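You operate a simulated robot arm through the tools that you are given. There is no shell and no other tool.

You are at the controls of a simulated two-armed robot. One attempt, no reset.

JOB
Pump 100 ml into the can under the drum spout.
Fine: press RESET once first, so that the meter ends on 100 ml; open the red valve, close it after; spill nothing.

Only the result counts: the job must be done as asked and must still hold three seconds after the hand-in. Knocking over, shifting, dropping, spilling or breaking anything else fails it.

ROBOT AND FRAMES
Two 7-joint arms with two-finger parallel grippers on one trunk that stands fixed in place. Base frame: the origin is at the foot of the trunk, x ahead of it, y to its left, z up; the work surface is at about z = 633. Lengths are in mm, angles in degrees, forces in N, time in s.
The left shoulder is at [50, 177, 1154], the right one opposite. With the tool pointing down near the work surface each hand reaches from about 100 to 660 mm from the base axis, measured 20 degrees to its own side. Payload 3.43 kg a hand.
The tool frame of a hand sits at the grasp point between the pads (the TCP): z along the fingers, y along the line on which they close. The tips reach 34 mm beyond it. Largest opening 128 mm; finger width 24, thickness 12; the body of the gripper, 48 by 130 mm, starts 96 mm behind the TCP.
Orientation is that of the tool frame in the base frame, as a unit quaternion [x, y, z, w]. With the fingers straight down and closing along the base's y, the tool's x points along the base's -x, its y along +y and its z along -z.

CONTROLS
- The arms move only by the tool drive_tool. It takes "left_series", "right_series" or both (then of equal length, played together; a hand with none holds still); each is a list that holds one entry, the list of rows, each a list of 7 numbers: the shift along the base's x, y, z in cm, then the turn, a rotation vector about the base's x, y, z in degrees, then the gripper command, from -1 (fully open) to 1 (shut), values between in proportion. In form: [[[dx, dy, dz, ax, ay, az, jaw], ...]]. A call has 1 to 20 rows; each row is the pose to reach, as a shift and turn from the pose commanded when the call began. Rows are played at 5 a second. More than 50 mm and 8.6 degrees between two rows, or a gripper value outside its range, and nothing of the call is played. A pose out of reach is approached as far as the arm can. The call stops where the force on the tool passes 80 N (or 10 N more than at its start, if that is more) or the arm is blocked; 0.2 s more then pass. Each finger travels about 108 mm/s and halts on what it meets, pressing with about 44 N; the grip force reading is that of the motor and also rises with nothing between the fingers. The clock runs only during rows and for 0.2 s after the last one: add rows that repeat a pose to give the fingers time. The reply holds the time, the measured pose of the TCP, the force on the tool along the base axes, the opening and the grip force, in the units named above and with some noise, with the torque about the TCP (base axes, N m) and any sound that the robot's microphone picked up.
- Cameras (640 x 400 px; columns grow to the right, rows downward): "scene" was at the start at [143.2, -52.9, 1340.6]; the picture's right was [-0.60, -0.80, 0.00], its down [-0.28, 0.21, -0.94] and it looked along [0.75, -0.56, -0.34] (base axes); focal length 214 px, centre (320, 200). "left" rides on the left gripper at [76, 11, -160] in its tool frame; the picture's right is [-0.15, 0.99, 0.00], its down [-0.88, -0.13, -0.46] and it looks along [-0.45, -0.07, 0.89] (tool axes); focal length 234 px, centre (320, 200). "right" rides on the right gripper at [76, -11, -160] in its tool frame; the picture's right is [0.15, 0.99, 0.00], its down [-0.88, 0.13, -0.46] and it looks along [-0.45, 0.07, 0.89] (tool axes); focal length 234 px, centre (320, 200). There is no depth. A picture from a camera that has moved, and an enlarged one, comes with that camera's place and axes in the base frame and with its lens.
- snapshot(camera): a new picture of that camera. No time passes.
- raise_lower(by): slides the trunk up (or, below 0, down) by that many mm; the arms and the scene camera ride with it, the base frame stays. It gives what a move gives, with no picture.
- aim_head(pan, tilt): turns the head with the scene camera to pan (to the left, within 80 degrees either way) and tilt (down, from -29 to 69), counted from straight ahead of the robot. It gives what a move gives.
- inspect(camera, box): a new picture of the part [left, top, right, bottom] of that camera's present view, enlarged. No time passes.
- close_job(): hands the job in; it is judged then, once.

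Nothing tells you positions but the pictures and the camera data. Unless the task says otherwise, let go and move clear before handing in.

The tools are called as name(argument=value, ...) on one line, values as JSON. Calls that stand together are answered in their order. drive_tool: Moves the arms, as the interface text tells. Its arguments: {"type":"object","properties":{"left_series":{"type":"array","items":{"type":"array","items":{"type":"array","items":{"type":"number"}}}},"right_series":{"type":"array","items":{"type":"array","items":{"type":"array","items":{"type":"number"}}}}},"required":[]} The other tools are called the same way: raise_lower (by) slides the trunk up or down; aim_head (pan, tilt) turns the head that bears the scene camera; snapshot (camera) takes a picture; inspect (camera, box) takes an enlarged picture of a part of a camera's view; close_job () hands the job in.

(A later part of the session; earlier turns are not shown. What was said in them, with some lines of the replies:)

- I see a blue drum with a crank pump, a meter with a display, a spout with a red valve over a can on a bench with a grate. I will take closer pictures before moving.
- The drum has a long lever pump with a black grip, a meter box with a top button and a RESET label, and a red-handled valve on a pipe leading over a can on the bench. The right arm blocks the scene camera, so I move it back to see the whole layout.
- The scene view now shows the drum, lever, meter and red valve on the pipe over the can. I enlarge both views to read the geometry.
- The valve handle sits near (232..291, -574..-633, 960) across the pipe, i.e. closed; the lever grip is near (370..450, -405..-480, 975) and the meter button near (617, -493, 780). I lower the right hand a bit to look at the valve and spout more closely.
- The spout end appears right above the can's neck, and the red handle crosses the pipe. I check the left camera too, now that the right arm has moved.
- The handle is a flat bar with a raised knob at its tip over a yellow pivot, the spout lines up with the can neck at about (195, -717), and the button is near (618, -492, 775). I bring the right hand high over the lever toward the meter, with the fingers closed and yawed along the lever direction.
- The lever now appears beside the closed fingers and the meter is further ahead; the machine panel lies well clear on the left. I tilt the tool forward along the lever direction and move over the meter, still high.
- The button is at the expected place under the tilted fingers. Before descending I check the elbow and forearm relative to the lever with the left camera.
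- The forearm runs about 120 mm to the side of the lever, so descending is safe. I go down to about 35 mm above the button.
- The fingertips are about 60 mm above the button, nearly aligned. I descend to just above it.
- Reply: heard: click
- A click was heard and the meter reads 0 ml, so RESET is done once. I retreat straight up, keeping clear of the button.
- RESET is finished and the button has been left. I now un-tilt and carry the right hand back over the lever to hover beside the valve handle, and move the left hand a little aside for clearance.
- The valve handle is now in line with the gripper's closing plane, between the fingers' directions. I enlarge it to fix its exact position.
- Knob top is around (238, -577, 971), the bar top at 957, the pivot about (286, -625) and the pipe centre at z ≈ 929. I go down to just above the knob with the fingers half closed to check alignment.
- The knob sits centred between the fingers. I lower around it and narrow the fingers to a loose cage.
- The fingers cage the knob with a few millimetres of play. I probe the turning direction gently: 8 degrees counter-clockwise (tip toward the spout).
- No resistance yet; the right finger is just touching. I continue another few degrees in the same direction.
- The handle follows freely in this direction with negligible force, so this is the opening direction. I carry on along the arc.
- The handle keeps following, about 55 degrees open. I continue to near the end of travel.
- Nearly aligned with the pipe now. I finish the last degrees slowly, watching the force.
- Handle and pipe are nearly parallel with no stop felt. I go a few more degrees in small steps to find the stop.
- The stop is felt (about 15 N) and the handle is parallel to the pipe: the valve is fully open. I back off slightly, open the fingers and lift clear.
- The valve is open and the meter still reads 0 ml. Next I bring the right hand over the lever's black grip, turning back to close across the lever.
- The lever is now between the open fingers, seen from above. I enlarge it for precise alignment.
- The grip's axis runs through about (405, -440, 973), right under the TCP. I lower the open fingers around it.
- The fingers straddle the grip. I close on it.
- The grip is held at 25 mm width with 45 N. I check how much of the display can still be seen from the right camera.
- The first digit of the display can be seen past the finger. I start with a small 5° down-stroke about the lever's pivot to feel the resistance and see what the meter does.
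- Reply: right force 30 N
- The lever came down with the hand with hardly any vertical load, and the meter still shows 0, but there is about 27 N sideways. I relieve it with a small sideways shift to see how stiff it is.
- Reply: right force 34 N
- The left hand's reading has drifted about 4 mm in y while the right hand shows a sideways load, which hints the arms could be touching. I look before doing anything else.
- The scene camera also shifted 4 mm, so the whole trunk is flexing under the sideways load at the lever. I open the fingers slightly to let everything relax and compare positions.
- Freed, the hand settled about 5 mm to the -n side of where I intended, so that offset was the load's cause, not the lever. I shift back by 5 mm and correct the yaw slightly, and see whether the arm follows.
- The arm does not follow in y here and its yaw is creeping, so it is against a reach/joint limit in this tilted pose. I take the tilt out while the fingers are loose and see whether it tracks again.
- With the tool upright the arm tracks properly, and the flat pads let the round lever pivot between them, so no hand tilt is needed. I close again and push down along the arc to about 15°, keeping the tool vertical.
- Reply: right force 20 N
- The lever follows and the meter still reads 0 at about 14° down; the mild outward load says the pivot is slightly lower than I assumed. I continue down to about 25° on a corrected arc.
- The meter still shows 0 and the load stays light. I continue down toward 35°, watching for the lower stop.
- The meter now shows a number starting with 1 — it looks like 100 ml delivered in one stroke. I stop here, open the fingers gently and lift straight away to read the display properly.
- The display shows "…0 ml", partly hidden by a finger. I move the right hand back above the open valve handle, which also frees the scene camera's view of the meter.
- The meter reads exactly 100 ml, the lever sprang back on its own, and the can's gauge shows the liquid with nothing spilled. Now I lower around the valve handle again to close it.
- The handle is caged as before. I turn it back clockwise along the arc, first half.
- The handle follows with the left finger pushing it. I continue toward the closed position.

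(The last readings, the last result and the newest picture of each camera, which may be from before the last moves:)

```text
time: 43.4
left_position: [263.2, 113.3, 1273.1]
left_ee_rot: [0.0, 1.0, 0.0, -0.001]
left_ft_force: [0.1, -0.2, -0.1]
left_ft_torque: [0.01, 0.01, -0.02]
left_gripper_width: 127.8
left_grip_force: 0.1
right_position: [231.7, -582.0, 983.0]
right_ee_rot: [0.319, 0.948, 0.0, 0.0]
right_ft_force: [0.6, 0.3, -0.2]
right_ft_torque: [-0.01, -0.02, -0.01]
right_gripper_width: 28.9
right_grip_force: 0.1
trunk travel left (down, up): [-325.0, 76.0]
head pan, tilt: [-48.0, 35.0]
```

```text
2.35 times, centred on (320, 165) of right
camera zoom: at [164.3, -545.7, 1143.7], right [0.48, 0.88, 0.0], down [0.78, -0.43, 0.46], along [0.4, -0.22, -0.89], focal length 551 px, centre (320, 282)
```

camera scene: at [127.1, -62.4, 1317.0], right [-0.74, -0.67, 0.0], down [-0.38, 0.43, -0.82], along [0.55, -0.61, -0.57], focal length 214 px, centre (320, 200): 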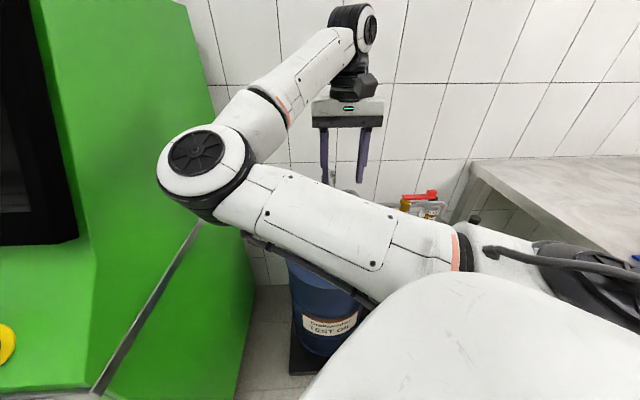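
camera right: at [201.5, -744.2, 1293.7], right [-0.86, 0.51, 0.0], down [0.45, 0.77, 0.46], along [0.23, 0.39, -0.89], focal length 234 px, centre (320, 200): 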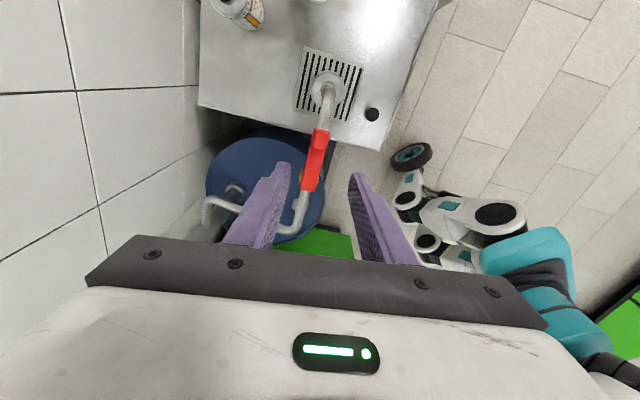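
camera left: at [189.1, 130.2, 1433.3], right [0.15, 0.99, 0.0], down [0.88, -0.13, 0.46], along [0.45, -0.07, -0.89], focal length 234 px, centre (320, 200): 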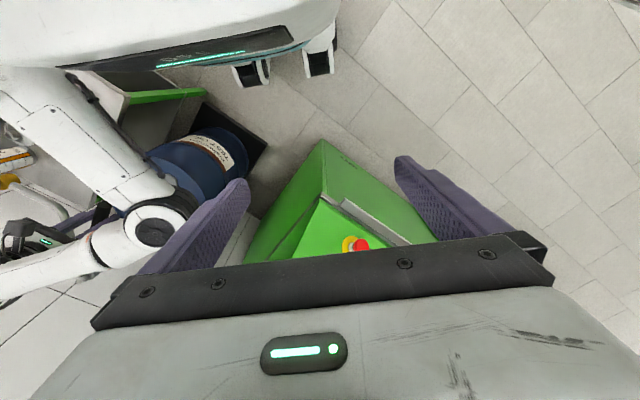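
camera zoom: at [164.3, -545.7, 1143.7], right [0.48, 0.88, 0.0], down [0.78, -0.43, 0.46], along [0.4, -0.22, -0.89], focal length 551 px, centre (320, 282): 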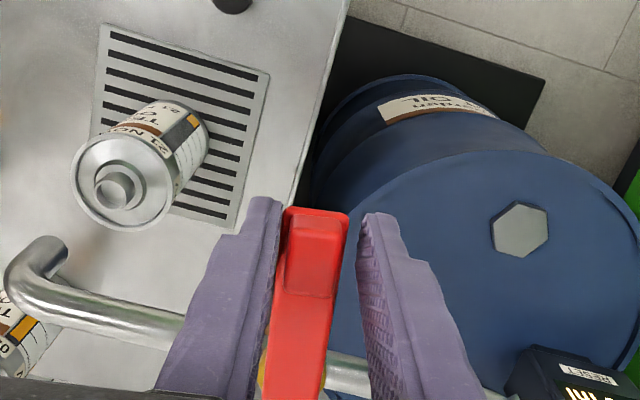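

Only about 10 degrees remain. I finish slowly, watching for the stop.

drive_tool(right_series=[[[0.31, 0.37, 0, 0, 0, -4, 0.55], [0.65, 0.72, 0, 0, 0, -8, 0.55], [0.83, 0.89, 0, 0, 0, -10, 0.55], [1.01, 1.05, 0, 0, 0, -12, 0.55]]])

inspect(camera="right", box=[210, 80, 430, 250])

```text
time: 44.4
left_position: [263.4, 113.4, 1274.0]
left_ee_rot: [0.0, 1.0, 0.0, 0.0]
left_ft_force: [0.5, -0.4, 0.6]
left_ft_torque: [0.01, 0.0, 0.01]
left_gripper_width: 127.8
left_grip_force: 0.1
right_position: [240.7, -573.2, 984.0]
right_ee_rot: [0.416, 0.909, -0.002, 0.0]
right_ft_force: [-3.9, -7.9, 0.7]
right_ft_torque: [-0.2, 0.13, 0.11]
right_gripper_width: 33.2
right_grip_force: 3.4
trunk travel left (down, up): [-325.0, 76.0]
head pan, tilt: [-48.0, 35.0]
```

```text
2.35 times, centred on (320, 165) of right
camera zoom: at [182.3, -522.7, 1143.6], right [0.65, 0.76, 0.0], down [0.68, -0.58, 0.46], along [0.34, -0.3, -0.89], focal length 551 px, centre (320, 282)
```

zoom: 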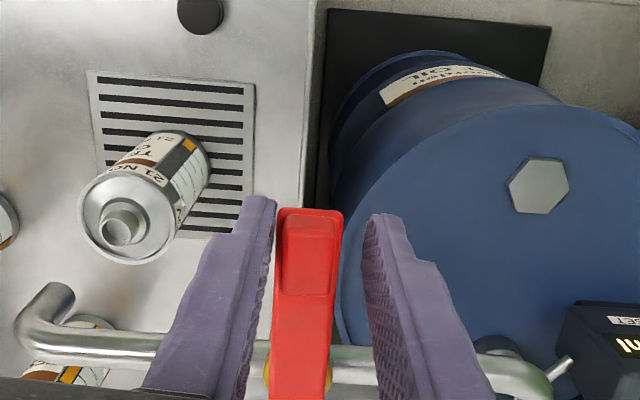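

The stop is being felt. I press 2–3 degrees more to be sure it is fully closed.

drive_tool(right_series=[[[0.14, 0.12, 0, 0, 0, -1.5, 0.55], [0.28, 0.23, 0, 0, 0, -3, 0.55], [0.28, 0.23, 0, 0, 0, -3, 0.55]]])

inspect(camera="right", box=[210, 80, 430, 250])

```text
time: 45.2
left_position: [263.5, 112.5, 1273.2]
left_ee_rot: [0.0, 1.0, 0.0, 0.001]
left_ft_force: [-0.3, -0.2, -0.1]
left_ft_torque: [0.0, -0.01, 0.02]
left_gripper_width: 128.0
left_grip_force: 0.1
right_position: [242.4, -570.3, 983.4]
right_ee_rot: [0.438, 0.899, -0.002, 0.0]
right_ft_force: [-8.1, -13.6, 1.3]
right_ft_torque: [-0.37, 0.24, 0.24]
right_gripper_width: 37.5
right_grip_force: 7.6
trunk travel left (down, up): [-325.0, 76.0]
head pan, tilt: [-48.0, 35.0]
```

```text
2.35 times, centred on (320, 165) of right
camera zoom: at [186.5, -517.8, 1143.3], right [0.69, 0.72, 0.0], down [0.64, -0.61, 0.46], along [0.33, -0.32, -0.89], focal length 551 px, centre (320, 282)
```

zoom: 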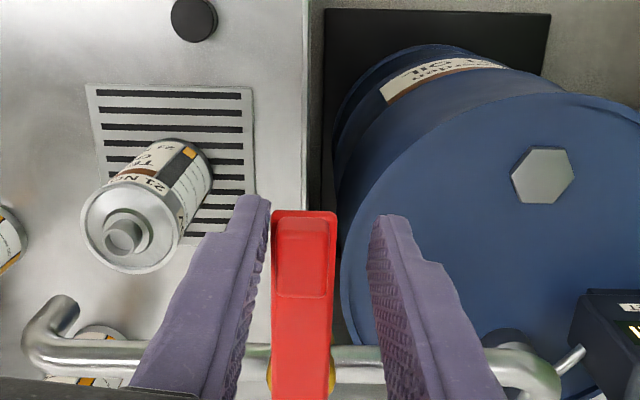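

The closing stop is confirmed at about 16 N with the handle square across the pipe. I back off, open the fingers and lift clear.

drive_tool(right_series=[[[-0.35, -0.3, 0, 0, 0, 4, 0.55], [-0.55, -0.47, 0, 0, 0, 6, 0.5], [-0.55, -0.47, 0, 0, 0, 6, 0.2], [-0.55, -0.47, 0, 0, 0, 6, 0.2], [-0.55, -0.47, 3, 0, 0, 6, 0.2], [-0.55, -0.47, 7, 0, 0, 6, 0.2], [-0.55, -0.47, 11, 0, 0, 6, 0.2], [-0.55, -0.47, 15, 0, 0, 6, 0.2]]])

snapshot(camera="right")

snapshot(camera="scene")

```text
time: 47.0
left_position: [264.1, 114.3, 1273.5]
left_ee_rot: [0.0, 1.0, -0.001, -0.001]
left_ft_force: [-0.3, -0.5, -0.4]
left_ft_torque: [0.03, 0.0, 0.02]
left_gripper_width: 128.1
left_grip_force: 0.0
right_position: [238.4, -573.9, 1135.4]
right_ee_rot: [0.39, 0.921, -0.001, 0.0]
right_ft_force: [-0.2, -0.3, 0.8]
right_ft_torque: [0.0, 0.02, -0.02]
right_gripper_width: 51.1
right_grip_force: 0.1
trunk travel left (down, up): [-325.0, 76.0]
head pan, tilt: [-48.0, 35.0]
```

```text
taken
camera right: at [177.2, -527.7, 1296.2], right [0.61, 0.79, 0.0], down [0.71, -0.54, 0.46], along [0.36, -0.28, -0.89], focal length 234 px, centre (320, 200)
```

right: 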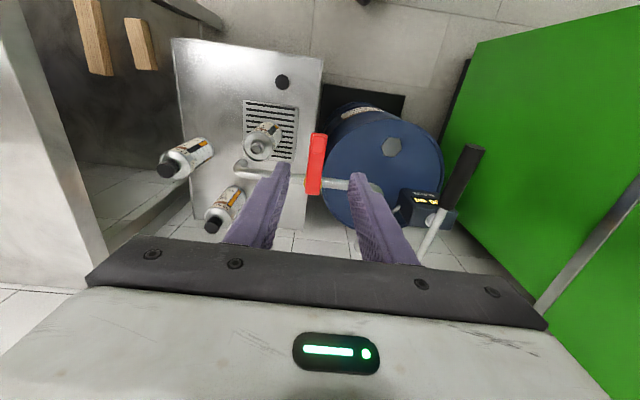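

```text
taken
camera scene: at [127.4, -62.4, 1316.9], right [-0.74, -0.67, 0.0], down [-0.38, 0.43, -0.82], along [0.55, -0.61, -0.57], focal length 214 px, centre (320, 200)
```

scene: 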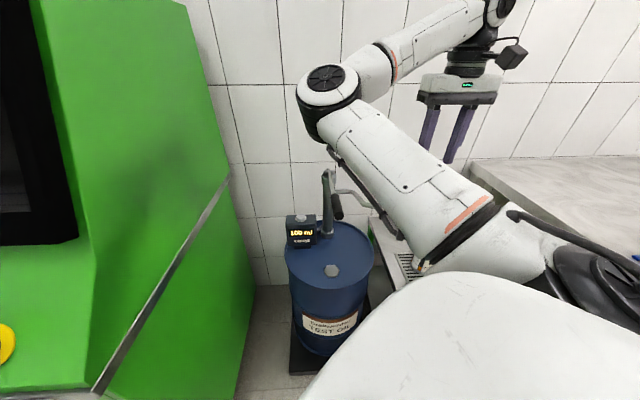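

The hand is clear of the valve. I retreat to the earlier parking spot so the scene camera can verify meter, valve, can and surroundings.

drive_tool(right_series=[[[-2, 0, 4, 0, 0, 8, -0.5], [-4, -1, 8, 0, 0, 16, -1], [-6, -2, 12, 0, 0, 24, -1], [-8, -3, 14, 0, 0, 32, -1], [-9.5, -3, 14, 0, 0, 40, -1], [-9.5, -3, 14, 0, 0, 46, -1]]])

inspect(camera="scene", box=[270, 150, 470, 275])

inspect(camera="right", box=[160, 60, 400, 270])

```text
time: 48.4
left_position: [263.7, 112.4, 1273.2]
left_ee_rot: [0.0, 1.0, 0.0, -0.001]
left_ft_force: [-0.1, 0.3, 0.3]
left_ft_torque: [0.01, 0.03, 0.02]
left_gripper_width: 128.4
left_grip_force: 0.0
right_position: [143.9, -604.7, 1273.9]
right_ee_rot: [-0.001, 1.0, 0.001, 0.0]
right_ft_force: [-1.1, 0.2, 0.8]
right_ft_torque: [0.02, 0.01, -0.01]
right_gripper_width: 128.2
right_grip_force: 0.0
trunk travel left (down, up): [-325.0, 76.0]
head pan, tilt: [-48.0, 35.0]
```

```text
3.20 times, centred on (370, 212) of scene
camera zoom: at [127.7, -62.7, 1316.9], right [-0.74, -0.67, 0.0], down [-0.38, 0.43, -0.82], along [0.55, -0.61, -0.57], focal length 686 px, centre (160, 160)
```

zoom: 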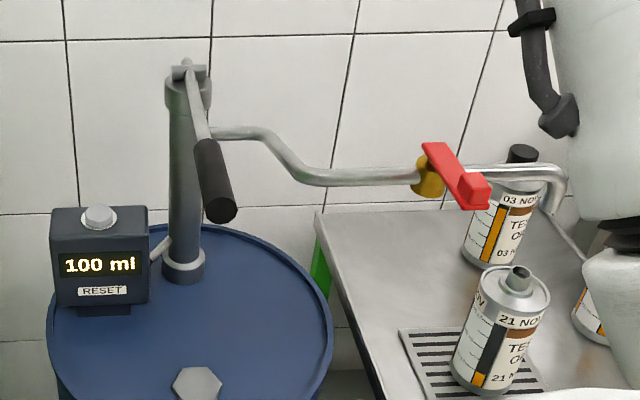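

```text
1.90 times, centred on (280, 165) of right
camera zoom: at [68.0, -616.3, 1434.1], right [-0.15, 0.99, 0.0], down [0.88, 0.13, 0.46], along [0.45, 0.07, -0.89], focal length 446 px, centre (396, 267)
```

zoom: 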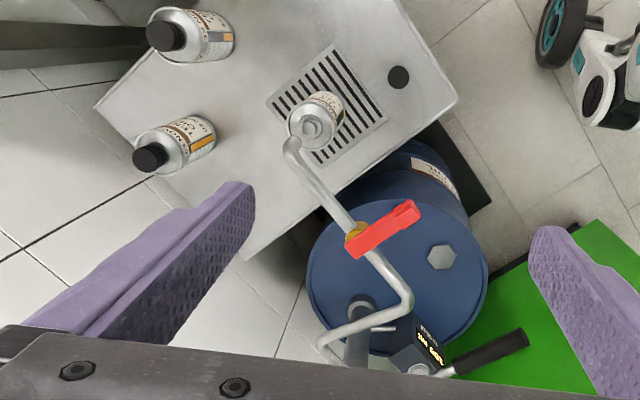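

The meter reads 100 ml, the red handle is back square across the pipe at its closed stop, the can shows the liquid in its gauge, and nothing else has moved or is wet. Both hands are clear, so I hand the job in.

close_job()

```text
The job is handed in.
```

I pumped 100 ml into the can. I pressed RESET once before pumping, and the meter ended on 100 ml. The job has been handed in, but I have not seen the judge's result.

- **Reset:** I heard one click and the meter went from 300 ml to 0 ml.
- **Valve:** I opened it to its stop before pumping and closed it to its stop after. The red handle is back square across the pipe.
- **Pumping:** One down-stroke gave exactly 100 ml. The lever then sprang back up by itself and the meter did not change.
- **Spills and surroundings:** In the last pictures the can's gauge shows the liquid. Nothing looks wet or out of place.

On my first try at the lever, tilting the hand put about 30 N of sideways load on it. I let go, straightened the hand and gripped again; the meter still read 0 ml at that point.

Both hands were clear when I handed in.
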